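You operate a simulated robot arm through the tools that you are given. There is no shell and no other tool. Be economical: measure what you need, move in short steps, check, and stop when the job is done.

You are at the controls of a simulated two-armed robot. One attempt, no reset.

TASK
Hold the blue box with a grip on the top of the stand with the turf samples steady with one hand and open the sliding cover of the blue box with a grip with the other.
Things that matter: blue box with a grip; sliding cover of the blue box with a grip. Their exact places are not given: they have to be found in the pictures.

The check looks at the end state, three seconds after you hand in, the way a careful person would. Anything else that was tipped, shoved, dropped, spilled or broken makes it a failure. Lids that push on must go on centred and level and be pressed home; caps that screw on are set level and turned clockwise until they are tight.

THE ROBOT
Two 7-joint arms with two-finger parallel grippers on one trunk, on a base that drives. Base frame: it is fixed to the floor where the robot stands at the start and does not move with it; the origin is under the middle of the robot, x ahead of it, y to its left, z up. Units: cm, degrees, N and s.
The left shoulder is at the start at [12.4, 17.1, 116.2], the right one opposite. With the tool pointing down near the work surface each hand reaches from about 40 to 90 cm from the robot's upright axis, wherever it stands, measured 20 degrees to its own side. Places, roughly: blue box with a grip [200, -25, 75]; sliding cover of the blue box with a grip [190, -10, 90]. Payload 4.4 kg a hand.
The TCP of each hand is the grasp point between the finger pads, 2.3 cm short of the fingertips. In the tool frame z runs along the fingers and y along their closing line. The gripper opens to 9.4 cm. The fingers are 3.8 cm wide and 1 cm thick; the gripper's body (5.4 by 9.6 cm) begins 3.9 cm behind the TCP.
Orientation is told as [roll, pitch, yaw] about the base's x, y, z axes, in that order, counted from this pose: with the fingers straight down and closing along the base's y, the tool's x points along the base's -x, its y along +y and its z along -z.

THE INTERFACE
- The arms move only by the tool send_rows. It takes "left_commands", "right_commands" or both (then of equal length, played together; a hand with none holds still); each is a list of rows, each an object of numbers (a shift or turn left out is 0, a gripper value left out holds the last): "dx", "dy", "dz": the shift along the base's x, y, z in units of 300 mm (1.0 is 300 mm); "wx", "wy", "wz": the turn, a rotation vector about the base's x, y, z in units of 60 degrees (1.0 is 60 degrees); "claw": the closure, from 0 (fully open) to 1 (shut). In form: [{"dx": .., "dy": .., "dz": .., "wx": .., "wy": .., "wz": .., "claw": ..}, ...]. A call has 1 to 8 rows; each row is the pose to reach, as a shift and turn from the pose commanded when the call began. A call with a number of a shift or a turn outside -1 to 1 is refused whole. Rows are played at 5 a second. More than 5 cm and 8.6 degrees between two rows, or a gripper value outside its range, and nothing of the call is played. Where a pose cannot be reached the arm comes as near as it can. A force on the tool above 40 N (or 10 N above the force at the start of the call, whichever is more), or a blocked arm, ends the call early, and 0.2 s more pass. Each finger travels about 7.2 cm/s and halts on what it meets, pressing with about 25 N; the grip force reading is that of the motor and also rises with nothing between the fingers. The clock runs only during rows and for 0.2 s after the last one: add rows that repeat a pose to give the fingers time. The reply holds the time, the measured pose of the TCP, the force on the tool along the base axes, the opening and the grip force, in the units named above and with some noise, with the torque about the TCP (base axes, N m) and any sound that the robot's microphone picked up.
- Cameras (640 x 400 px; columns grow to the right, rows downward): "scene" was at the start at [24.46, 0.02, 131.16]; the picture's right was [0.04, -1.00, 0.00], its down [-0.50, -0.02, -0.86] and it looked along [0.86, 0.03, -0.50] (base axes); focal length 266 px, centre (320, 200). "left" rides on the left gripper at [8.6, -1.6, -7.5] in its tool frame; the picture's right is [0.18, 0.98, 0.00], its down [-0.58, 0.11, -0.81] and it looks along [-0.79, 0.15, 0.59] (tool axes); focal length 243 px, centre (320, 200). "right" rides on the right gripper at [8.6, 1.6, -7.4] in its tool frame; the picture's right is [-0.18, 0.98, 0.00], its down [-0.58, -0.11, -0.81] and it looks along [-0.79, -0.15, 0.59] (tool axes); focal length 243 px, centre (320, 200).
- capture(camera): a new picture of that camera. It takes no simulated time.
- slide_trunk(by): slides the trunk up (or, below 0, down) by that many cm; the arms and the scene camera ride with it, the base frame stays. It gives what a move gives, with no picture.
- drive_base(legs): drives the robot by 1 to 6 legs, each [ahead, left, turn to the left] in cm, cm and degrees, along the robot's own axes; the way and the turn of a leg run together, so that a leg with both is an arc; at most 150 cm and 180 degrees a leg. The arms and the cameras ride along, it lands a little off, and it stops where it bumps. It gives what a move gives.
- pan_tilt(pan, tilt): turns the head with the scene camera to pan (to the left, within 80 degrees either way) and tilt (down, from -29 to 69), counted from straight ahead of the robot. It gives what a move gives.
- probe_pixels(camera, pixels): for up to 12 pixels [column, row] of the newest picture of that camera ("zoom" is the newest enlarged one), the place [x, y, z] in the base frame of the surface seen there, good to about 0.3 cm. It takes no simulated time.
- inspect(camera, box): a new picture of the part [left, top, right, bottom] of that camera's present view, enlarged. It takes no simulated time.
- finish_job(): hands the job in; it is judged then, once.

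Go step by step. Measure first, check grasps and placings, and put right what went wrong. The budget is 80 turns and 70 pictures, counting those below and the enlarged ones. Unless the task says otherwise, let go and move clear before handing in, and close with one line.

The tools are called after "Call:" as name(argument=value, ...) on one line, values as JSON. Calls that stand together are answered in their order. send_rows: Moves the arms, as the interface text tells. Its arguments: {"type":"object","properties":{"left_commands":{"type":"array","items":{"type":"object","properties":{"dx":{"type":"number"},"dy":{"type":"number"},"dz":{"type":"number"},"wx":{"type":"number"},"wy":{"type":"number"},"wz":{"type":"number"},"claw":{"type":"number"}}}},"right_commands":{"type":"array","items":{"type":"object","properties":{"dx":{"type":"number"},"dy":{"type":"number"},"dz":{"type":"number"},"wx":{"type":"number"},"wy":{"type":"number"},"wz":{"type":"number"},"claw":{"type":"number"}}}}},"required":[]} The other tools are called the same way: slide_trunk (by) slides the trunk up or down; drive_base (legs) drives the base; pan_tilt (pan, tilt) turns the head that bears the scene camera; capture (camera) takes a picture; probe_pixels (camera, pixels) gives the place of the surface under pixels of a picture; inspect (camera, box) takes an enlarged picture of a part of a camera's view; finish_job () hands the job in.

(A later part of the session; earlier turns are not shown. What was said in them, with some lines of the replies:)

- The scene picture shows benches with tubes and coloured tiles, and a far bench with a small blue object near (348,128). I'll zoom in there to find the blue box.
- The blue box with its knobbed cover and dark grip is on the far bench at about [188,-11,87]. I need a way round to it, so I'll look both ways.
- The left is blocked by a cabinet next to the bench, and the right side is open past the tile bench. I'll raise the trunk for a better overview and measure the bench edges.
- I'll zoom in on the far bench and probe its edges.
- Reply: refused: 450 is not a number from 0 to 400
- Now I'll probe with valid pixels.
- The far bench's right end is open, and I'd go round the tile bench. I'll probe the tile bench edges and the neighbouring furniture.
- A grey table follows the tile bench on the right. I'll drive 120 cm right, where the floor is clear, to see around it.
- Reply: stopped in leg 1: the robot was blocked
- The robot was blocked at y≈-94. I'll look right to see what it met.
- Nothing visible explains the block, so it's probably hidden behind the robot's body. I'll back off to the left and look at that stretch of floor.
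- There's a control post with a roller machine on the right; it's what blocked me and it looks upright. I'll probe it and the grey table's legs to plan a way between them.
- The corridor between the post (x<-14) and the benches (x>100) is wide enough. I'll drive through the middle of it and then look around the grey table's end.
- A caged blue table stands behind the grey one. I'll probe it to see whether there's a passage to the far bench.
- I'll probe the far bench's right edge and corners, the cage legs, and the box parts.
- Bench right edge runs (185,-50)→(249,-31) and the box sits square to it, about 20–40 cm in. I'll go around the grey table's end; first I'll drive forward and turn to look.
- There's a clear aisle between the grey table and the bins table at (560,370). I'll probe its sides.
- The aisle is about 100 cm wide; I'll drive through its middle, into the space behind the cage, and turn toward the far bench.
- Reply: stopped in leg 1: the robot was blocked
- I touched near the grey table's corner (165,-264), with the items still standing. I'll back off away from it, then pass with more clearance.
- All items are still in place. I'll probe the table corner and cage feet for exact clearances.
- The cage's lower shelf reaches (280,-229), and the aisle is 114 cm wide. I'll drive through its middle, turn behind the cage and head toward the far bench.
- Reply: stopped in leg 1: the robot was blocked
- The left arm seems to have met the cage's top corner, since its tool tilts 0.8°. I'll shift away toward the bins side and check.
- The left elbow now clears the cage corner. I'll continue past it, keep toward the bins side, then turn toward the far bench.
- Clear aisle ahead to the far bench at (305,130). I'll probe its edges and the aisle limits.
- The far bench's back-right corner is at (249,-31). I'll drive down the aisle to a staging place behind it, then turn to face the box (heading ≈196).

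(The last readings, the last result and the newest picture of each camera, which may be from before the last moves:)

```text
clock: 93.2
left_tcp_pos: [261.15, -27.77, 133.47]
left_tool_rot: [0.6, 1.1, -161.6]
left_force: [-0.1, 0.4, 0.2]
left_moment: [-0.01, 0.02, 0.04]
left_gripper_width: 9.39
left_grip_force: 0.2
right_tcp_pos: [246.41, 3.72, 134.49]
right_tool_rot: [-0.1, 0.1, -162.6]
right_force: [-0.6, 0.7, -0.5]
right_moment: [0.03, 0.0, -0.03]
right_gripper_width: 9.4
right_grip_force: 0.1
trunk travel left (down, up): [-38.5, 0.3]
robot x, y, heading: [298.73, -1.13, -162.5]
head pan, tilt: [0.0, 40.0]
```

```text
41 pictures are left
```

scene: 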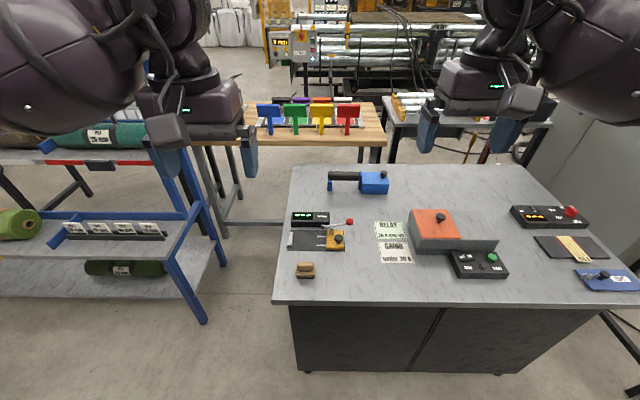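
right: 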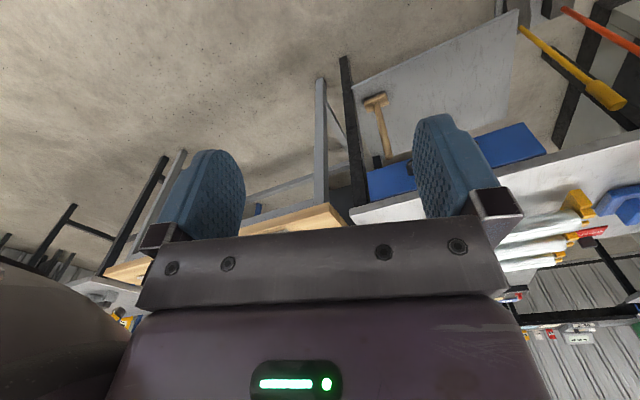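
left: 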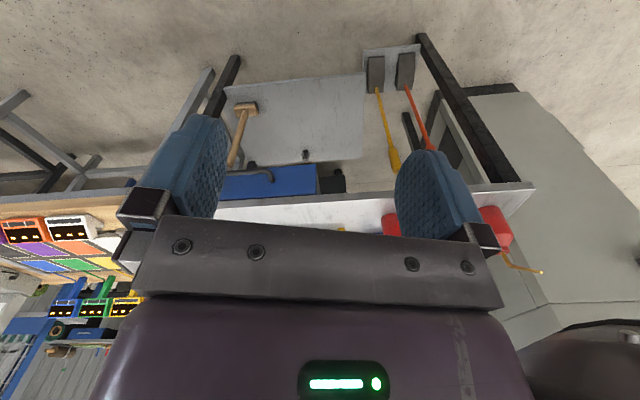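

Good view: the blue box with its grip is at (358,180). I'll zoom in on it.

Call:
inspect(camera="scene", box=[310, 155, 410, 217])

Call:
probe_pixels(camera="scene", pixels=[[290, 165], [275, 303], [610, 303], [430, 302], [306, 272], [343, 176], [373, 182], [350, 221]])

```text
6.40 times, centred on (360, 186) of scene
```

zoom: 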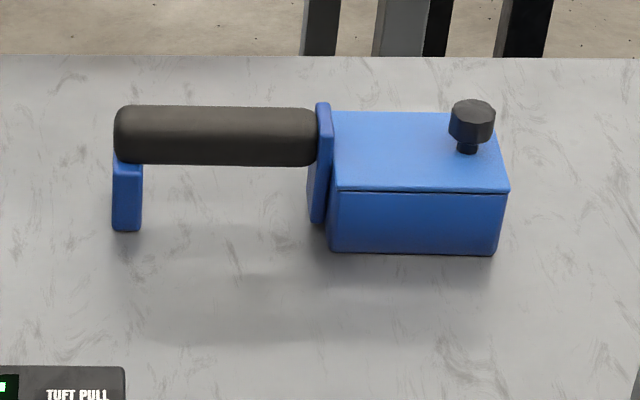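

```text
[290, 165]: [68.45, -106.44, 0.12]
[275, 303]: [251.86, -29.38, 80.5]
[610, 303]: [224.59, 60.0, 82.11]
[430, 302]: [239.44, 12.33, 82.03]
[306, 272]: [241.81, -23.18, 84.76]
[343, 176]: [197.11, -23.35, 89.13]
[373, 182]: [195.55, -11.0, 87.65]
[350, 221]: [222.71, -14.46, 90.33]
```

The blue plate at the grip side blocks that way, so the cover slides away from the grip, to my right. I'll probe the details.

Call:
probe_pixels(camera="zoom", pixels=[[130, 135], [305, 135], [220, 120], [220, 150], [472, 115], [468, 148], [340, 185], [505, 185], [340, 118], [500, 120], [420, 225], [324, 110]])

Call:
probe_pixels(camera="zoom", pixels=[[130, 180], [125, 225], [335, 245], [495, 245], [450, 130], [495, 120], [472, 102], [470, 142], [200, 200], [560, 200], [300, 40]])

```text
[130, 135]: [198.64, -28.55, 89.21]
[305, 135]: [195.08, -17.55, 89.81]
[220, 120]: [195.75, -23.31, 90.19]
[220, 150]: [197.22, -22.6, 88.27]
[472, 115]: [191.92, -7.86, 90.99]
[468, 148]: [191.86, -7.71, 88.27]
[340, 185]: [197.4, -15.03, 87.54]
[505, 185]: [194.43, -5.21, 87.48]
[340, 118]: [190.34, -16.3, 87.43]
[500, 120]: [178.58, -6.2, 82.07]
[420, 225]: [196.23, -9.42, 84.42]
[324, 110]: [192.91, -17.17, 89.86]
```

```text
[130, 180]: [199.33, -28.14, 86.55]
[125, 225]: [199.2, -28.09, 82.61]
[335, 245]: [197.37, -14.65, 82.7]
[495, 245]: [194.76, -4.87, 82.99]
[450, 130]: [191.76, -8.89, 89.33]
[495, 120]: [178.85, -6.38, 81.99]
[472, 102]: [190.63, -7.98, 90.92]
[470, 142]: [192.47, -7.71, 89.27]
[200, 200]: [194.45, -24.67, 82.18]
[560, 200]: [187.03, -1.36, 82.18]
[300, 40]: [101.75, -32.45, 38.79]
```

Box axis, grip (≈[196,-23,88.6]) and knob (≈[191.3,-8,89.8]) are known, with the table at z 82.1. I'll drive closer and to the right, then lower the trunk.

Call:
drive_base(legs=[[0, -19, 0.3], [18.5, 0, 0]])

Call:
slide_trunk(by=-24)

Call:
capture(camera="scene")

```text
clock: 96.7
left_tcp_pos: [237.59, -14.82, 133.39]
left_tool_rot: [0.4, 1.2, -161.4]
left_force: [-0.2, -0.7, -0.3]
left_moment: [0.02, -0.01, -0.01]
left_gripper_width: 9.38
left_grip_force: 0.1
right_tcp_pos: [222.81, 16.61, 134.35]
right_tool_rot: [-0.1, 0.2, -162.4]
right_force: [-0.2, 0.6, -0.6]
right_moment: [-0.02, 0.01, 0.0]
right_gripper_width: 9.39
right_grip_force: 0.0
trunk travel left (down, up): [-38.5, 0.3]
robot x, y, heading: [275.29, 12.17, -162.2]
head pan, tilt: [0.0, 40.0]
```

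```text
clock: 99.2
left_tcp_pos: [237.57, -14.77, 109.48]
left_tool_rot: [0.4, 0.9, -161.4]
left_force: [-0.6, 0.2, -0.8]
left_moment: [-0.03, 0.04, 0.0]
left_gripper_width: 9.39
left_grip_force: 0.1
right_tcp_pos: [223.08, 16.57, 110.6]
right_tool_rot: [0.0, 0.0, -162.3]
right_force: [0.8, 0.4, 0.3]
right_moment: [-0.01, 0.02, -0.03]
right_gripper_width: 9.42
right_grip_force: 0.1
trunk travel left (down, up): [-14.5, 24.3]
robot x, y, heading: [275.2, 12.12, -162.4]
head pan, tilt: [0.0, 40.0]
```

```text
39 pictures are left
```

scene: 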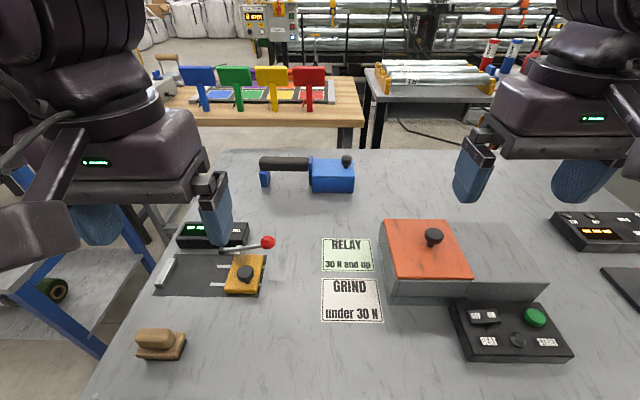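

I'm positioned with both hands over the bench. I'll turn the left hand −92° so it closes across the grip bar while moving toward it, in two halves.

Call:
send_rows(left_commands=[{"dx": -0.115, "dy": -0.023, "wz": -0.127}, {"dx": -0.231, "dy": -0.046, "wz": -0.254}, {"dx": -0.346, "dy": -0.068, "wz": -0.381}, {"dx": -0.462, "dy": -0.091, "wz": -0.509}, {"dx": -0.577, "dy": -0.114, "wz": -0.636}, {"dx": -0.693, "dy": -0.137, "wz": -0.763}, {"dx": -0.693, "dy": -0.137, "wz": -0.763}])

```text
clock: 100.8
left_tcp_pos: [216.72, -18.95, 109.57]
left_tool_rot: [0.4, 1.0, 152.7]
left_force: [-0.9, 0.1, 1.0]
left_moment: [0.03, 0.0, 0.03]
left_gripper_width: 9.4
left_grip_force: 0.0
right_tcp_pos: [222.77, 16.5, 110.49]
right_tool_rot: [-0.1, 0.0, -162.4]
right_force: [0.3, -0.9, 0.1]
right_moment: [-0.02, -0.01, 0.01]
right_gripper_width: 9.42
right_grip_force: 0.1
trunk travel left (down, up): [-14.5, 24.3]
robot x, y, heading: [275.49, 12.34, -162.3]
head pan, tilt: [0.0, 40.0]
```

First half is fine. Now the second half, ending above the grip at z≈101.

Call:
send_rows(left_commands=[{"dx": -0.115, "dy": -0.023, "dz": -0.047, "wz": -0.127}, {"dx": -0.231, "dy": -0.046, "dz": -0.094, "wz": -0.254}, {"dx": -0.346, "dy": -0.068, "dz": -0.141, "wz": -0.381}, {"dx": -0.462, "dy": -0.091, "dz": -0.188, "wz": -0.509}, {"dx": -0.577, "dy": -0.114, "dz": -0.235, "wz": -0.636}, {"dx": -0.69, "dy": -0.135, "dz": -0.28, "wz": -0.763}, {"dx": -0.69, "dy": -0.135, "dz": -0.28, "wz": -0.763}])

Call:
capture(camera="scene")

Call:
capture(camera="left")

```text
clock: 102.4
left_tcp_pos: [218.33, -9.77, 97.32]
left_tool_rot: [6.7, 4.1, 119.7]
left_force: [-0.7, 0.0, 0.6]
left_moment: [0.0, -0.01, 0.03]
left_gripper_width: 9.41
left_grip_force: 0.1
left hand out of reach, approached as far as the arm can: row 2, 3, 4, 5, 6, 7
right_tcp_pos: [222.66, 16.5, 110.28]
right_tool_rot: [-0.1, 0.3, -162.5]
right_force: [0.1, 0.2, 0.3]
right_moment: [-0.02, -0.01, 0.03]
right_gripper_width: 9.4
right_grip_force: 0.1
trunk travel left (down, up): [-14.5, 24.3]
robot x, y, heading: [275.13, 12.12, -162.2]
head pan, tilt: [0.0, 40.0]
```

```text
38 pictures are left
```

scene: 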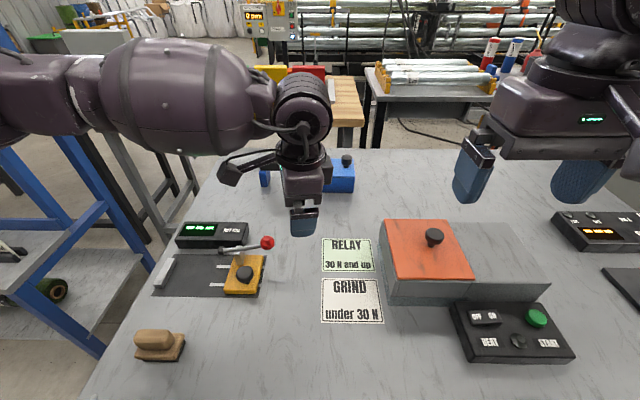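

```text
37 pictures are left
```

left: 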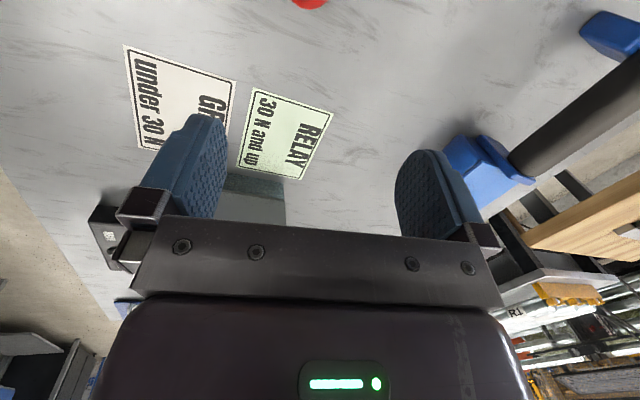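

The left arm ran out of reach in this wrist direction. I'll back out upward and try the other turn direction.

Call:
send_rows(left_commands=[{"dx": 0.1, "dy": 0.0, "dz": 0.1, "wz": 0.127}, {"dx": 0.231, "dy": 0.0, "dz": 0.2, "wz": 0.254}, {"dx": 0.346, "dy": 0.0, "dz": 0.28, "wz": 0.381}, {"dx": 0.462, "dy": 0.0, "dz": 0.28, "wz": 0.509}, {"dx": 0.577, "dy": 0.0, "dz": 0.28, "wz": 0.636}, {"dx": 0.69, "dy": 0.0, "dz": 0.28, "wz": 0.763}, {"dx": 0.69, "dy": 0.0, "dz": 0.28, "wz": 0.763}])

```text
clock: 104.0
left_tcp_pos: [239.13, -9.93, 106.56]
left_tool_rot: [6.7, 4.1, 165.6]
left_force: [-0.1, -0.2, -0.9]
left_moment: [0.0, 0.02, -0.01]
left_gripper_width: 9.39
left_grip_force: 0.0
right_tcp_pos: [222.84, 16.54, 110.43]
right_tool_rot: [-0.2, 0.1, -162.4]
right_force: [0.3, 0.2, 0.1]
right_moment: [0.01, -0.01, 0.0]
right_gripper_width: 9.4
right_grip_force: 0.2
trunk travel left (down, up): [-14.5, 24.3]
robot x, y, heading: [275.1, 12.07, -162.4]
head pan, tilt: [0.0, 40.0]
```

Commanded poses follow the measured ones. I'll level the hand and then yaw +60° in place.

Call:
send_rows(left_commands=[{"dz": 0.06, "wx": 0.063, "wy": 0.019}, {"dz": 0.12, "wx": 0.125, "wy": 0.038}, {"dz": 0.12, "wx": 0.125, "wy": 0.038}])

Call:
send_rows(left_commands=[{"wz": 0.125}, {"wz": 0.25}, {"wz": 0.375}, {"wz": 0.5}, {"wz": 0.625}, {"wz": 0.75}, {"wz": 0.875}, {"wz": 1.0}])

Call:
send_rows(left_commands=[{"wz": 0.125}, {"wz": 0.25}, {"wz": 0.375}, {"wz": 0.5}, {"wz": 0.625}, {"wz": 0.75}, {"wz": 0.875}, {"wz": 1.0}])

Call:
capture(camera="scene")

```text
clock: 104.8
left_tcp_pos: [239.12, -10.01, 110.24]
left_tool_rot: [0.0, -0.1, 165.3]
left_force: [-0.4, 0.3, -0.1]
left_moment: [-0.02, 0.01, -0.04]
left_gripper_width: 9.41
left_grip_force: 0.0
right_tcp_pos: [222.79, 16.53, 110.39]
right_tool_rot: [0.0, 0.1, -162.4]
right_force: [1.0, 0.2, 0.2]
right_moment: [0.0, -0.02, -0.01]
right_gripper_width: 9.38
right_grip_force: 0.1
trunk travel left (down, up): [-14.5, 24.3]
robot x, y, heading: [275.01, 12.19, -162.4]
head pan, tilt: [0.0, 40.0]
```

```text
clock: 106.6
left_tcp_pos: [239.16, -9.97, 110.15]
left_tool_rot: [0.1, -0.1, -134.6]
left_force: [-0.4, 0.3, 0.9]
left_moment: [0.02, 0.01, -0.03]
left_gripper_width: 9.39
left_grip_force: 0.1
right_tcp_pos: [222.89, 16.48, 110.61]
right_tool_rot: [-0.1, 0.1, -162.4]
right_force: [0.5, 0.0, -0.1]
right_moment: [-0.01, 0.0, -0.03]
right_gripper_width: 9.4
right_grip_force: 0.1
trunk travel left (down, up): [-14.5, 24.3]
robot x, y, heading: [275.15, 12.18, -162.3]
head pan, tilt: [0.0, 40.0]
```

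```text
clock: 108.4
left_tcp_pos: [239.16, -10.02, 110.31]
left_tool_rot: [0.1, -0.1, -74.6]
left_force: [-0.5, 0.2, 0.1]
left_moment: [0.02, 0.01, 0.04]
left_gripper_width: 9.39
left_grip_force: 0.0
right_tcp_pos: [222.87, 16.49, 110.47]
right_tool_rot: [-0.1, 0.1, -162.4]
right_force: [0.9, 0.2, -0.3]
right_moment: [-0.04, -0.01, 0.0]
right_gripper_width: 9.41
right_grip_force: 0.0
trunk travel left (down, up): [-14.5, 24.3]
robot x, y, heading: [275.02, 11.94, -162.1]
head pan, tilt: [0.0, 40.0]
```

```text
36 pictures are left
```

scene: 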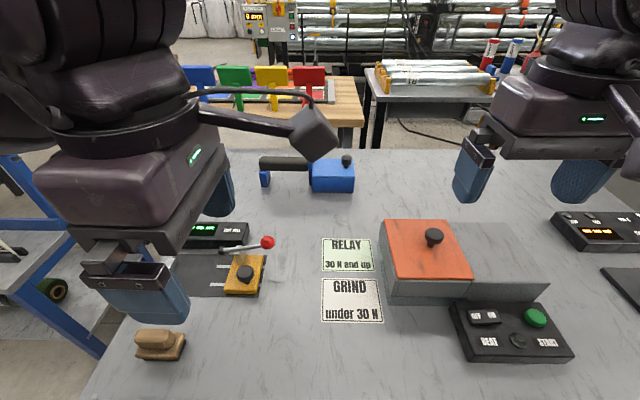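

The turn worked at this position. I'll move the left hand toward above the grip [196.4,-24.3], with a first leg of about half the way.

Call:
send_rows(left_commands=[{"dx": -0.145, "dy": -0.048, "wz": 0.01}, {"dx": -0.29, "dy": -0.096, "wz": 0.02}, {"dx": -0.435, "dy": -0.144, "wz": 0.025}, {"dx": -0.58, "dy": -0.192, "wz": 0.025}, {"dx": -0.725, "dy": -0.24, "wz": 0.025}, {"dx": -0.87, "dy": -0.288, "wz": 0.025}])

Call:
send_rows(left_commands=[{"dx": -0.14, "dy": -0.05}, {"dx": -0.28, "dy": -0.1}, {"dx": -0.42, "dy": -0.145}, {"dx": -0.557, "dy": -0.188}, {"dx": -0.557, "dy": -0.188}])

Call:
capture(camera="scene")

```text
clock: 109.8
left_tcp_pos: [212.99, -18.69, 110.03]
left_tool_rot: [0.1, -0.1, -73.2]
left_force: [-0.5, -0.4, -0.3]
left_moment: [0.0, 0.01, 0.02]
left_gripper_width: 9.4
left_grip_force: 0.1
right_tcp_pos: [222.83, 16.53, 110.34]
right_tool_rot: [-0.1, 0.2, -162.4]
right_force: [0.3, 0.2, -1.0]
right_moment: [-0.01, -0.03, 0.03]
right_gripper_width: 9.41
right_grip_force: 0.0
trunk travel left (down, up): [-14.5, 24.3]
robot x, y, heading: [274.81, 12.1, -162.6]
head pan, tilt: [0.0, 40.0]
```

```text
clock: 111.0
left_tcp_pos: [196.52, -24.67, 110.3]
left_tool_rot: [0.0, -0.1, -73.2]
left_force: [0.3, 0.4, -0.1]
left_moment: [0.0, -0.01, -0.01]
left_gripper_width: 9.4
left_grip_force: 0.0
right_tcp_pos: [222.78, 16.42, 110.45]
right_tool_rot: [-0.1, 0.2, -162.4]
right_force: [0.6, -0.5, -0.7]
right_moment: [0.02, -0.01, 0.01]
right_gripper_width: 9.41
right_grip_force: 0.2
trunk travel left (down, up): [-14.5, 24.3]
robot x, y, heading: [274.77, 12.35, -162.4]
head pan, tilt: [0.0, 40.0]
```

```text
35 pictures are left
```

scene: 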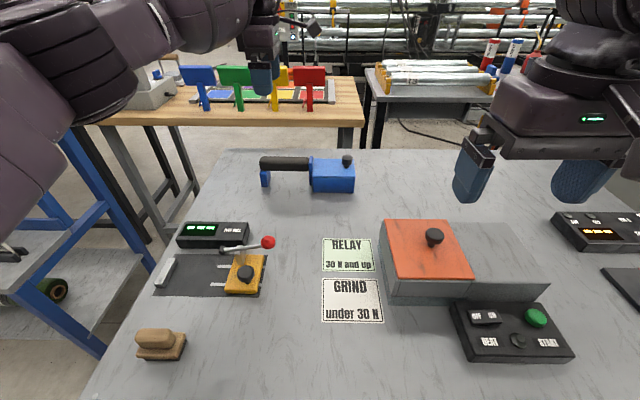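

The left hand reached above the grip. I'll re-measure the box from this closer view before descending.

Call:
inspect(camera="scene", box=[250, 140, 370, 215])

Call:
probe_pixels(camera="zoom", pixels=[[80, 95], [180, 75], [180, 88], [180, 105], [180, 115], [280, 95], [512, 90], [515, 105], [512, 120], [340, 170], [545, 170], [60, 90]])

Call:
capture(camera="left")

```text
5.33 times, centred on (310, 178) of scene
```

zoom: 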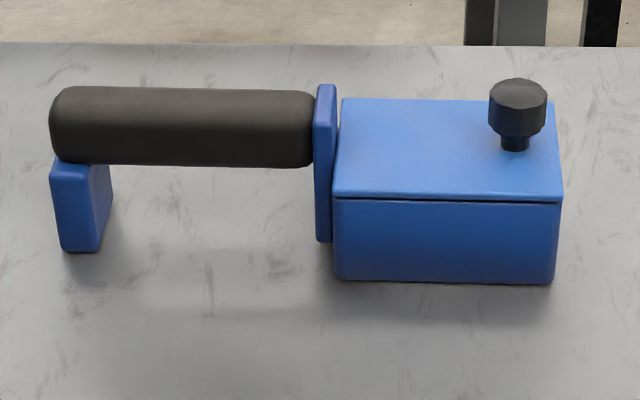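

```text
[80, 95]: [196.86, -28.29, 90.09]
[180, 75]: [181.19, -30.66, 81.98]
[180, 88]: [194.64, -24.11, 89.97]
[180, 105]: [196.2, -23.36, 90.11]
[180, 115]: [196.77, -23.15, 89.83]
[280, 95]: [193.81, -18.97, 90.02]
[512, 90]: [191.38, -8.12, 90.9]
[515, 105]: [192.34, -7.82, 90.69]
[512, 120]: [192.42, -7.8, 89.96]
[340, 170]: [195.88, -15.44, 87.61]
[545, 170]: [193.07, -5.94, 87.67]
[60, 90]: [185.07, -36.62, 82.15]
```

```text
33 pictures are left
```

left: 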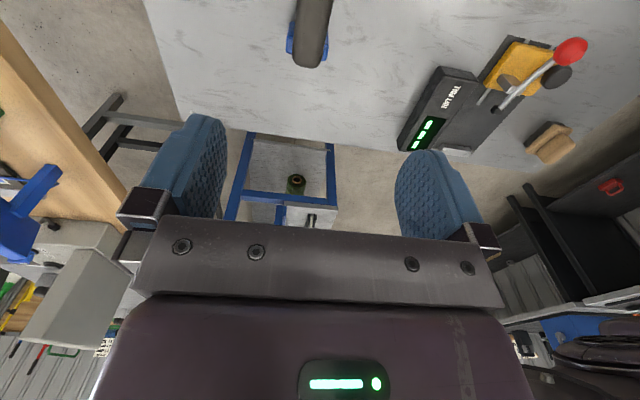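

The grip's bar is centred at about [196.2,-24.6,88.6] and the hand is over it. I'll descend to z≈88.4.

Call:
send_rows(left_commands=[{"dx": -0.01, "dz": -0.16}, {"dx": -0.01, "dz": -0.32}, {"dx": -0.01, "dz": -0.47}, {"dx": -0.01, "dz": -0.6}, {"dx": -0.01, "dz": -0.68}, {"dx": -0.01, "dz": -0.73}, {"dx": -0.01, "dz": -0.73}])

Call:
inspect(camera="scene", box=[230, 100, 390, 215])

```text
clock: 112.6
left_tcp_pos: [196.15, -24.39, 88.44]
left_tool_rot: [-0.1, -0.3, -73.3]
left_force: [0.8, -0.1, 0.0]
left_moment: [0.02, 0.01, 0.03]
left_gripper_width: 9.41
left_grip_force: 0.1
right_tcp_pos: [222.89, 16.47, 110.47]
right_tool_rot: [0.0, 0.2, -162.4]
right_force: [-0.4, 0.0, -0.2]
right_moment: [0.01, 0.01, 0.01]
right_gripper_width: 9.39
right_grip_force: 0.1
trunk travel left (down, up): [-14.5, 24.3]
robot x, y, heading: [275.12, 11.97, -162.4]
head pan, tilt: [0.0, 40.0]
```

```text
3.48 times, centred on (310, 158) of scene
```

zoom: 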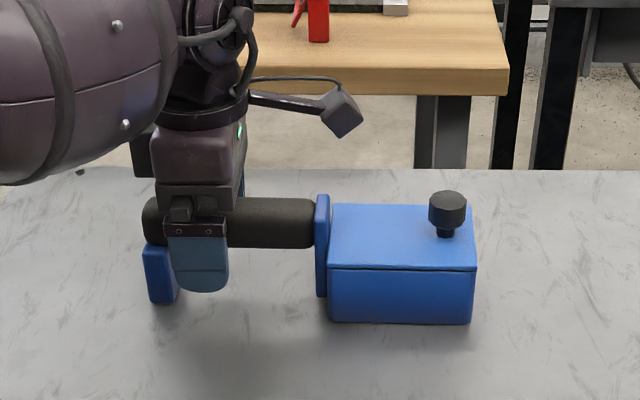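

The left fingers straddle the bar correctly. I'll close the left hand on it and bring the right hand across toward the knob at height.

Call:
send_rows(left_commands=[{"claw": 0.5}, {"claw": 1.0}, {"claw": 1.0}, {"claw": 1.0}, {"claw": 1.0}, {"claw": 1.0}])

Call:
inspect(camera="scene", box=[230, 100, 390, 215])

Call:
probe_pixels(camera="zoom", pixels=[[345, 110], [330, 125], [355, 100], [447, 198], [447, 215], [445, 230], [340, 265], [470, 265], [330, 95]])

```text
clock: 114.0
left_tcp_pos: [196.28, -24.35, 88.5]
left_tool_rot: [0.1, -0.1, -73.2]
left_force: [-0.9, -1.1, 1.6]
left_moment: [0.09, 0.18, 0.22]
left_gripper_width: 3.4
left_grip_force: 24.9
right_tcp_pos: [222.83, 16.54, 110.45]
right_tool_rot: [-0.1, 0.1, -162.3]
right_force: [-0.1, -0.7, 0.3]
right_moment: [0.01, 0.0, 0.0]
right_gripper_width: 9.43
right_grip_force: 0.1
trunk travel left (down, up): [-14.5, 24.3]
robot x, y, heading: [275.05, 11.9, -162.0]
head pan, tilt: [0.0, 40.0]
```

```text
3.48 times, centred on (310, 158) of scene
```

zoom: 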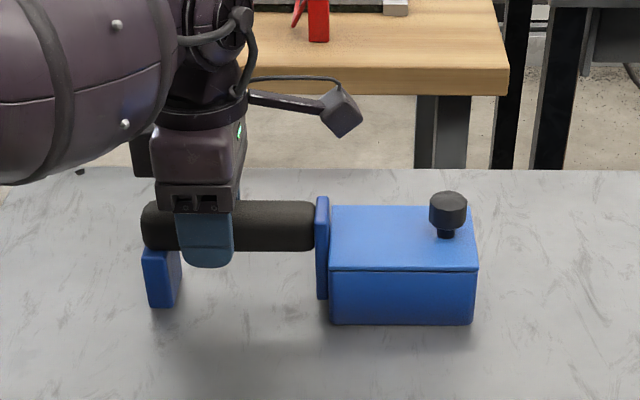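

```text
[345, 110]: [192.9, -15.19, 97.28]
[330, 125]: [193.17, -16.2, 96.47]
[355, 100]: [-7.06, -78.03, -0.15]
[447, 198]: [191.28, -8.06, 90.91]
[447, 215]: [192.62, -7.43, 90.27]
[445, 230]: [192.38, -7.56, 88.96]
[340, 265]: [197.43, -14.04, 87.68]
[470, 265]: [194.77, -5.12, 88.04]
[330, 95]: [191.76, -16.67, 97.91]
```

The bar is held (3.4 cm, 25 N). Now I'll bring the right hand above the knob, offset 2.3 cm on the outer side so its inner finger passes between the left camera and the knob.

Call:
send_rows(right_commands=[{"dx": -0.128, "dy": -0.089}, {"dx": -0.256, "dy": -0.178}, {"dx": -0.384, "dy": -0.266}, {"dx": -0.512, "dy": -0.355}, {"dx": -0.64, "dy": -0.444}])

Call:
send_rows(right_commands=[{"dx": -0.12, "dy": -0.08}, {"dx": -0.24, "dy": -0.16}, {"dx": -0.36, "dy": -0.24}, {"dx": -0.43, "dy": -0.296}, {"dx": -0.43, "dy": -0.296}])

Call:
inspect(camera="scene", box=[230, 70, 430, 215])

Call:
capture(camera="right")

```text
clock: 115.2
left_tcp_pos: [196.17, -24.4, 88.45]
left_tool_rot: [0.0, -0.2, -73.1]
left_force: [-0.3, -0.1, 1.0]
left_moment: [0.31, 0.24, 0.05]
left_gripper_width: 3.38
left_grip_force: 25.0
right_tcp_pos: [203.55, 2.84, 110.41]
right_tool_rot: [0.0, 0.1, -162.4]
right_force: [0.2, 0.0, 0.9]
right_moment: [0.0, -0.02, -0.04]
right_gripper_width: 9.4
right_grip_force: 0.0
trunk travel left (down, up): [-14.5, 24.3]
robot x, y, heading: [275.05, 12.16, -162.3]
head pan, tilt: [0.0, 40.0]
```

```text
clock: 116.4
left_tcp_pos: [196.26, -24.34, 88.45]
left_tool_rot: [0.0, 0.0, -73.2]
left_force: [-0.8, 0.7, 1.9]
left_moment: [-0.26, -0.02, 0.04]
left_gripper_width: 3.38
left_grip_force: 25.2
right_tcp_pos: [190.81, -5.73, 110.26]
right_tool_rot: [0.0, 0.1, -162.4]
right_force: [0.2, -0.7, 0.6]
right_moment: [0.04, 0.0, 0.02]
right_gripper_width: 9.41
right_grip_force: 0.1
trunk travel left (down, up): [-14.5, 24.3]
robot x, y, heading: [275.55, 11.8, -162.1]
head pan, tilt: [0.0, 40.0]
```

```text
2.76 times, centred on (330, 142) of scene
```

zoom: 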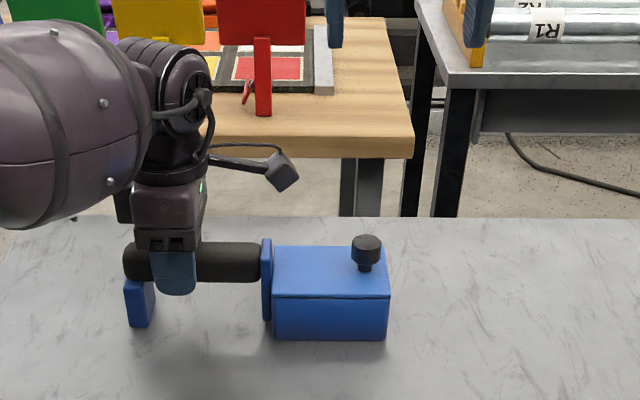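

```text
29 pictures are left
```

right: 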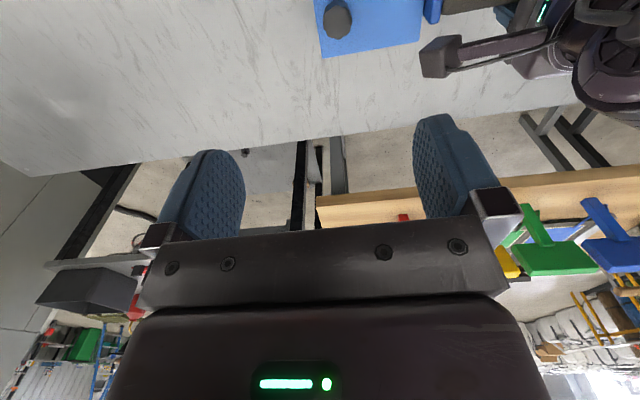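

Alignment looks right: the knob sits between the fingers' columns in the right camera view. I'll descend to z≈90.4, with fingertips 0.5 cm above the cover.

Call:
send_rows(right_commands=[{"dz": -0.15}, {"dz": -0.3}, {"dz": -0.42}, {"dz": -0.52}, {"dz": -0.6}, {"dz": -0.64}, {"dz": -0.66}, {"dz": -0.66}])

Call:
inspect(camera="scene", box=[230, 70, 430, 215])

Call:
capture(camera="right")

```text
clock: 118.2
left_tcp_pos: [196.27, -24.37, 88.47]
left_tool_rot: [0.0, 0.0, -73.1]
left_force: [-1.5, -1.2, 1.5]
left_moment: [-0.07, 0.14, 0.06]
left_gripper_width: 3.4
left_grip_force: 25.1
right_tcp_pos: [190.79, -5.69, 90.63]
right_tool_rot: [-0.1, 0.1, -162.5]
right_force: [0.6, 0.1, 0.7]
right_moment: [0.01, 0.03, -0.01]
right_gripper_width: 9.43
right_grip_force: 0.0
trunk travel left (down, up): [-14.5, 24.3]
robot x, y, heading: [275.0, 12.16, -162.2]
head pan, tilt: [0.0, 40.0]
```

```text
2.76 times, centred on (330, 142) of scene
```

zoom: 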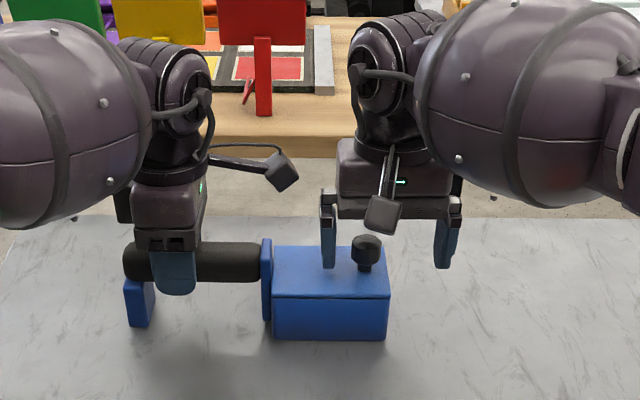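

```text
27 pictures are left
```

right: 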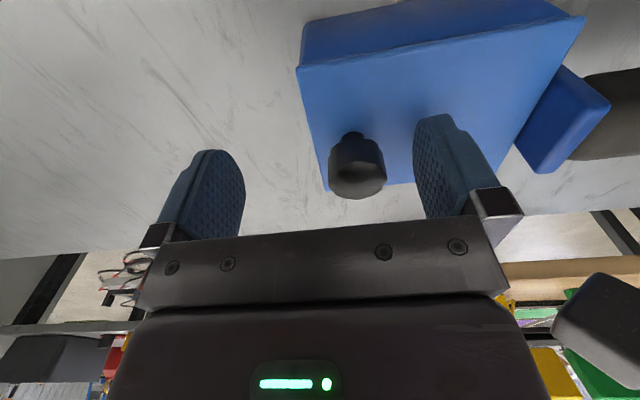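

The knob is neatly between the fingers. I'll pull the right hand slowly outward along the box's axis by 4 cm.

Call:
send_rows(right_commands=[{"dx": -0.007, "dy": 0.023}, {"dx": -0.0135, "dy": 0.0444}, {"dx": -0.019, "dy": 0.0623}, {"dx": -0.0243, "dy": 0.0797}, {"dx": -0.0292, "dy": 0.0956}, {"dx": -0.034, "dy": 0.1115}, {"dx": -0.039, "dy": 0.1275}, {"dx": -0.039, "dy": 0.1275}])

Call:
inspect(camera="scene", box=[230, 70, 430, 215])

```text
clock: 120.0
left_tcp_pos: [196.24, -24.32, 88.37]
left_tool_rot: [0.0, -0.1, -73.2]
left_force: [0.8, 1.9, 1.7]
left_moment: [0.32, 0.27, -0.14]
left_gripper_width: 3.42
left_grip_force: 24.9
right_tcp_pos: [189.63, -1.78, 90.7]
right_tool_rot: [-0.2, 0.1, -162.4]
right_force: [-0.6, -0.5, -0.8]
right_moment: [0.05, 0.02, 0.01]
right_gripper_width: 9.4
right_grip_force: 0.1
trunk travel left (down, up): [-14.5, 24.3]
robot x, y, heading: [274.82, 12.09, -162.2]
head pan, tilt: [0.0, 40.0]
```

```text
2.76 times, centred on (330, 142) of scene
```

zoom: 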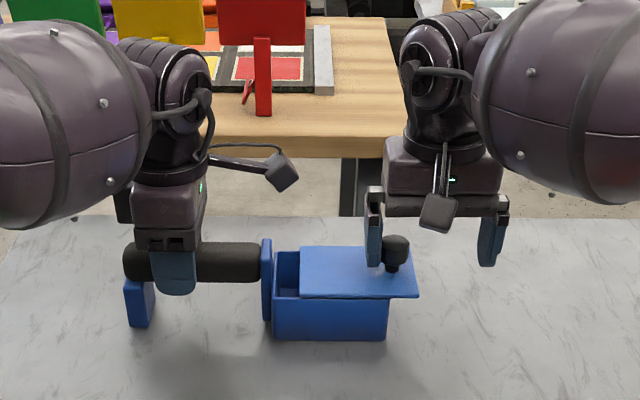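

The cover is sliding: about 2.6 cm open. I'll continue 3 cm more, watching the force for a stop.

Call:
send_rows(right_commands=[{"dx": -0.005, "dy": 0.016}, {"dx": -0.0097, "dy": 0.0319}, {"dx": -0.0146, "dy": 0.0478}, {"dx": -0.0195, "dy": 0.0637}, {"dx": -0.0243, "dy": 0.0797}, {"dx": -0.0292, "dy": 0.0956}, {"dx": -0.0292, "dy": 0.0956}])

Call:
inspect(camera="scene", box=[230, 70, 430, 215])

```text
clock: 121.6
left_tcp_pos: [196.19, -24.43, 88.47]
left_tool_rot: [0.1, 0.0, -73.2]
left_force: [0.1, 1.8, 1.7]
left_moment: [0.49, 0.34, -0.14]
left_gripper_width: 3.39
left_grip_force: 24.9
right_tcp_pos: [188.72, 1.1, 90.59]
right_tool_rot: [0.0, 0.2, -162.4]
right_force: [0.5, -0.1, 0.0]
right_moment: [0.0, 0.01, -0.02]
right_gripper_width: 9.4
right_grip_force: 0.0
trunk travel left (down, up): [-14.5, 24.3]
robot x, y, heading: [274.98, 12.12, -162.2]
head pan, tilt: [0.0, 40.0]
```

```text
2.76 times, centred on (330, 142) of scene
```

zoom: 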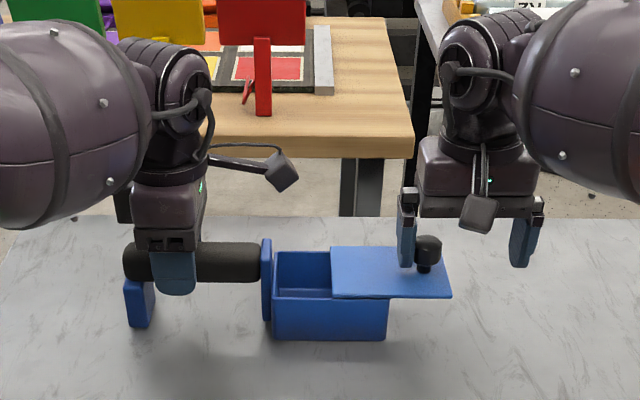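

About 5.5 cm open and level. I'll go gently another 2 cm.

Call:
send_rows(right_commands=[{"dx": -0.004, "dy": 0.0128}, {"dx": -0.0078, "dy": 0.0255}, {"dx": -0.0117, "dy": 0.0382}, {"dx": -0.0156, "dy": 0.051}, {"dx": -0.0195, "dy": 0.0637}, {"dx": -0.0195, "dy": 0.0637}])

Call:
inspect(camera="scene", box=[230, 70, 430, 215])

```text
clock: 123.0
left_tcp_pos: [196.24, -24.45, 88.47]
left_tool_rot: [0.0, -0.1, -73.1]
left_force: [-0.8, 1.1, 1.4]
left_moment: [0.32, 0.29, -0.07]
left_gripper_width: 3.39
left_grip_force: 25.5
right_tcp_pos: [188.16, 3.0, 90.64]
right_tool_rot: [-0.1, 0.1, -162.4]
right_force: [-0.5, 0.0, -0.2]
right_moment: [0.01, -0.02, -0.01]
right_gripper_width: 9.38
right_grip_force: 0.1
trunk travel left (down, up): [-14.5, 24.3]
robot x, y, heading: [275.1, 12.36, -162.3]
head pan, tilt: [0.0, 40.0]
```

```text
2.76 times, centred on (330, 142) of scene
```

zoom: 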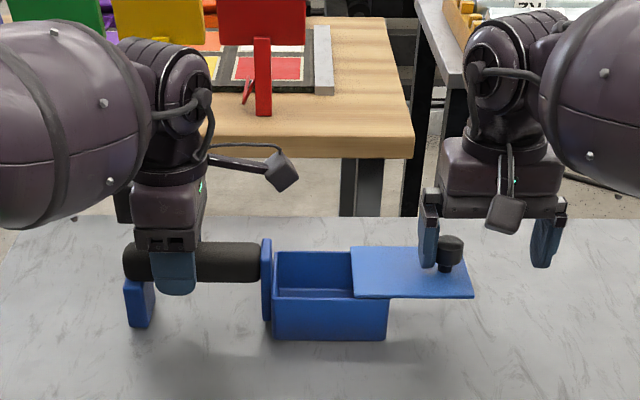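

About 7.4 cm open, still level, so the cover is captive. One more careful 1 cm toward the stop.

Call:
send_rows(right_commands=[{"dx": -0.0025, "dy": 0.008}, {"dx": -0.005, "dy": 0.016}, {"dx": -0.0073, "dy": 0.024}, {"dx": -0.0097, "dy": 0.032}, {"dx": -0.0097, "dy": 0.032}])

Call:
inspect(camera="scene", box=[270, 120, 430, 215])

```text
clock: 124.2
left_tcp_pos: [196.2, -24.35, 88.4]
left_tool_rot: [0.1, 0.0, -73.2]
left_force: [-0.4, 1.1, 2.0]
left_moment: [0.22, 0.24, -0.04]
left_gripper_width: 3.39
left_grip_force: 25.0
right_tcp_pos: [187.83, 4.0, 90.7]
right_tool_rot: [-0.1, 0.1, -162.5]
right_force: [0.2, 0.1, 0.3]
right_moment: [0.0, 0.03, -0.02]
right_gripper_width: 9.41
right_grip_force: 0.1
trunk travel left (down, up): [-14.5, 24.3]
robot x, y, heading: [274.97, 12.22, -162.3]
head pan, tilt: [0.0, 40.0]
```

```text
4.00 times, centred on (350, 168) of scene
```

zoom: 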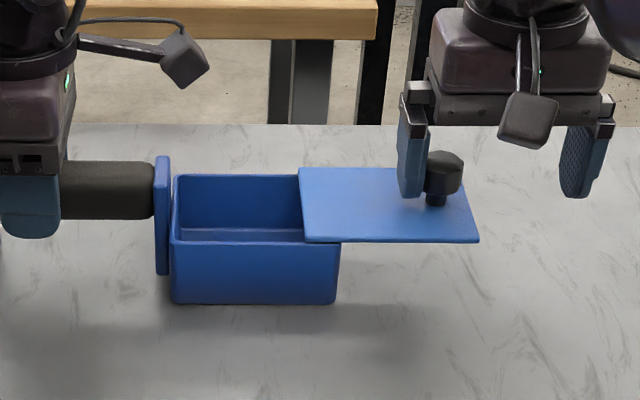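

About 77% open and still free. I'll make another small 1 cm step to see if a stop is met.

Call:
send_rows(right_commands=[{"dx": -0.0025, "dy": 0.008}, {"dx": -0.005, "dy": 0.016}, {"dx": -0.0073, "dy": 0.024}, {"dx": -0.0097, "dy": 0.032}])

Call:
inspect(camera="scene", box=[270, 120, 430, 215])

```text
clock: 125.2
left_tcp_pos: [196.24, -24.43, 88.37]
left_tool_rot: [0.1, -0.1, -73.2]
left_force: [-1.5, 1.8, 1.4]
left_moment: [-0.05, 0.26, 0.16]
left_gripper_width: 3.38
left_grip_force: 25.0
right_tcp_pos: [187.53, 4.86, 90.65]
right_tool_rot: [-0.1, 0.2, -162.4]
right_force: [0.4, -2.7, 1.4]
right_moment: [-0.08, -0.03, -0.01]
right_gripper_width: 9.4
right_grip_force: 0.1
trunk travel left (down, up): [-14.5, 24.3]
robot x, y, heading: [275.24, 11.97, -162.5]
head pan, tilt: [0.0, 40.0]
```

```text
4.00 times, centred on (350, 168) of scene
```

zoom: 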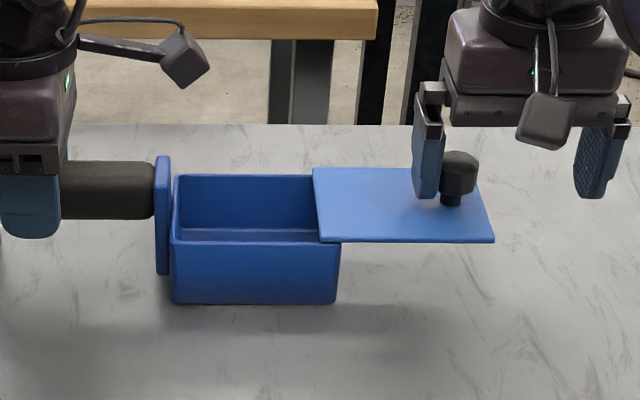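

About 85% open, and a force of −2.7 N suggests the stop. I'll free the right finger by 1 cm from the knob and lift it straight up.

Call:
send_rows(right_commands=[{"dx": 0.005, "dy": -0.016}, {"dx": 0.0097, "dy": -0.032}, {"dx": 0.0097, "dy": -0.032, "dz": 0.08}, {"dx": 0.0097, "dy": -0.032, "dz": 0.2}, {"dx": 0.0097, "dy": -0.032, "dz": 0.35}, {"dx": 0.0097, "dy": -0.032, "dz": 0.5}, {"dx": 0.0097, "dy": -0.032, "dz": 0.65}])

Call:
inspect(camera="scene", box=[270, 120, 430, 215])

```text
clock: 126.8
left_tcp_pos: [196.28, -24.44, 88.31]
left_tool_rot: [0.1, 0.0, -73.2]
left_force: [0.1, 0.9, 0.5]
left_moment: [-0.2, -0.07, -0.03]
left_gripper_width: 3.38
left_grip_force: 24.5
right_tcp_pos: [188.05, 3.86, 110.31]
right_tool_rot: [0.0, 0.1, -162.2]
right_force: [-0.1, 1.1, -0.1]
right_moment: [0.0, 0.01, -0.01]
right_gripper_width: 9.41
right_grip_force: 0.1
trunk travel left (down, up): [-14.5, 24.3]
robot x, y, heading: [274.97, 12.31, -162.3]
head pan, tilt: [0.0, 40.0]
```

```text
4.00 times, centred on (350, 168) of scene
```

zoom: 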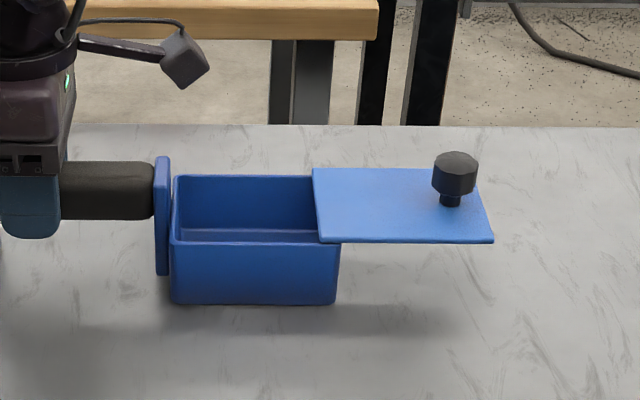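

The cover stays open and level. I'll open the left hand, then lift it straight up.

Call:
send_rows(left_commands=[{"claw": 0.6}, {"claw": 0.3}, {"claw": 0.0}, {"claw": 0.0}, {"claw": 0.0}, {"claw": 0.0}])

Call:
inspect(camera="scene", box=[230, 110, 430, 215])

```text
clock: 128.2
left_tcp_pos: [196.21, -24.44, 88.38]
left_tool_rot: [0.1, -0.1, -73.2]
left_force: [-0.6, 0.2, -0.5]
left_moment: [0.02, -0.01, 0.02]
left_gripper_width: 9.39
left_grip_force: 0.1
right_tcp_pos: [187.74, 3.9, 110.28]
right_tool_rot: [-0.1, 0.2, -162.4]
right_force: [0.9, -0.6, 0.0]
right_moment: [0.0, 0.02, 0.0]
right_gripper_width: 9.41
right_grip_force: 0.1
trunk travel left (down, up): [-14.5, 24.3]
robot x, y, heading: [275.22, 12.39, -162.5]
head pan, tilt: [0.0, 40.0]
```

```text
3.20 times, centred on (330, 162) of scene
```

zoom: 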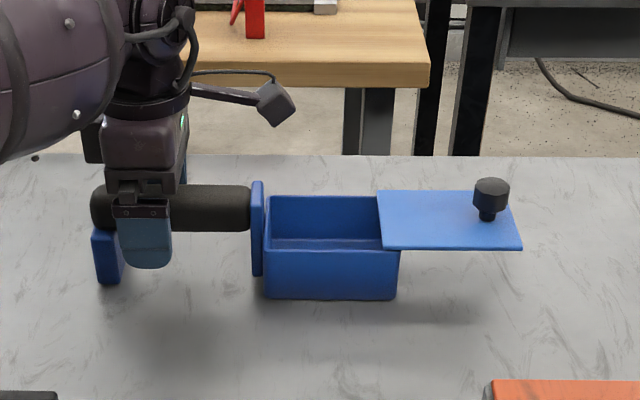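

Released and stable. I'll lift the left hand clear and take a final look.

Call:
send_rows(left_commands=[{"dz": 0.1}, {"dz": 0.2}, {"dz": 0.35}, {"dz": 0.5}, {"dz": 0.65}, {"dz": 0.73}, {"dz": 0.73}])

Call:
capture(camera="scene")

```text
clock: 129.8
left_tcp_pos: [196.07, -24.39, 110.02]
left_tool_rot: [0.0, -0.1, -73.3]
left_force: [-0.1, -0.2, -0.4]
left_moment: [0.02, 0.02, -0.01]
left_gripper_width: 9.41
left_grip_force: 0.1
right_tcp_pos: [187.87, 3.8, 110.27]
right_tool_rot: [0.0, 0.2, -162.4]
right_force: [0.3, 1.2, -0.8]
right_moment: [0.01, -0.01, -0.06]
right_gripper_width: 9.42
right_grip_force: 0.0
trunk travel left (down, up): [-14.5, 24.3]
robot x, y, heading: [275.1, 12.03, -162.4]
head pan, tilt: [0.0, 40.0]
```

```text
19 pictures are left
```

scene: 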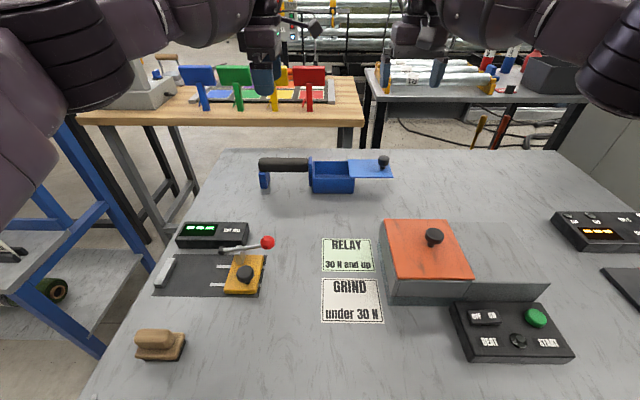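

The box stands upright at (330,178) with its cover open, both hands are clear, and everything else on the bench looks undisturbed, so I'm handing in.

Call:
finish_job()

```text
The job is handed in.
```

I held the blue box by its grip with the left hand and slid its cover about 85% open with the right, where it seemed to meet its stop. Both hands are released and clear, and the bench items look undisturbed. On the way there, though, the base was blocked three times: by a control post, by a corner of the grey table, and probably by the top corner of the cage. Nothing appeared to move in the pictures I took afterwards.
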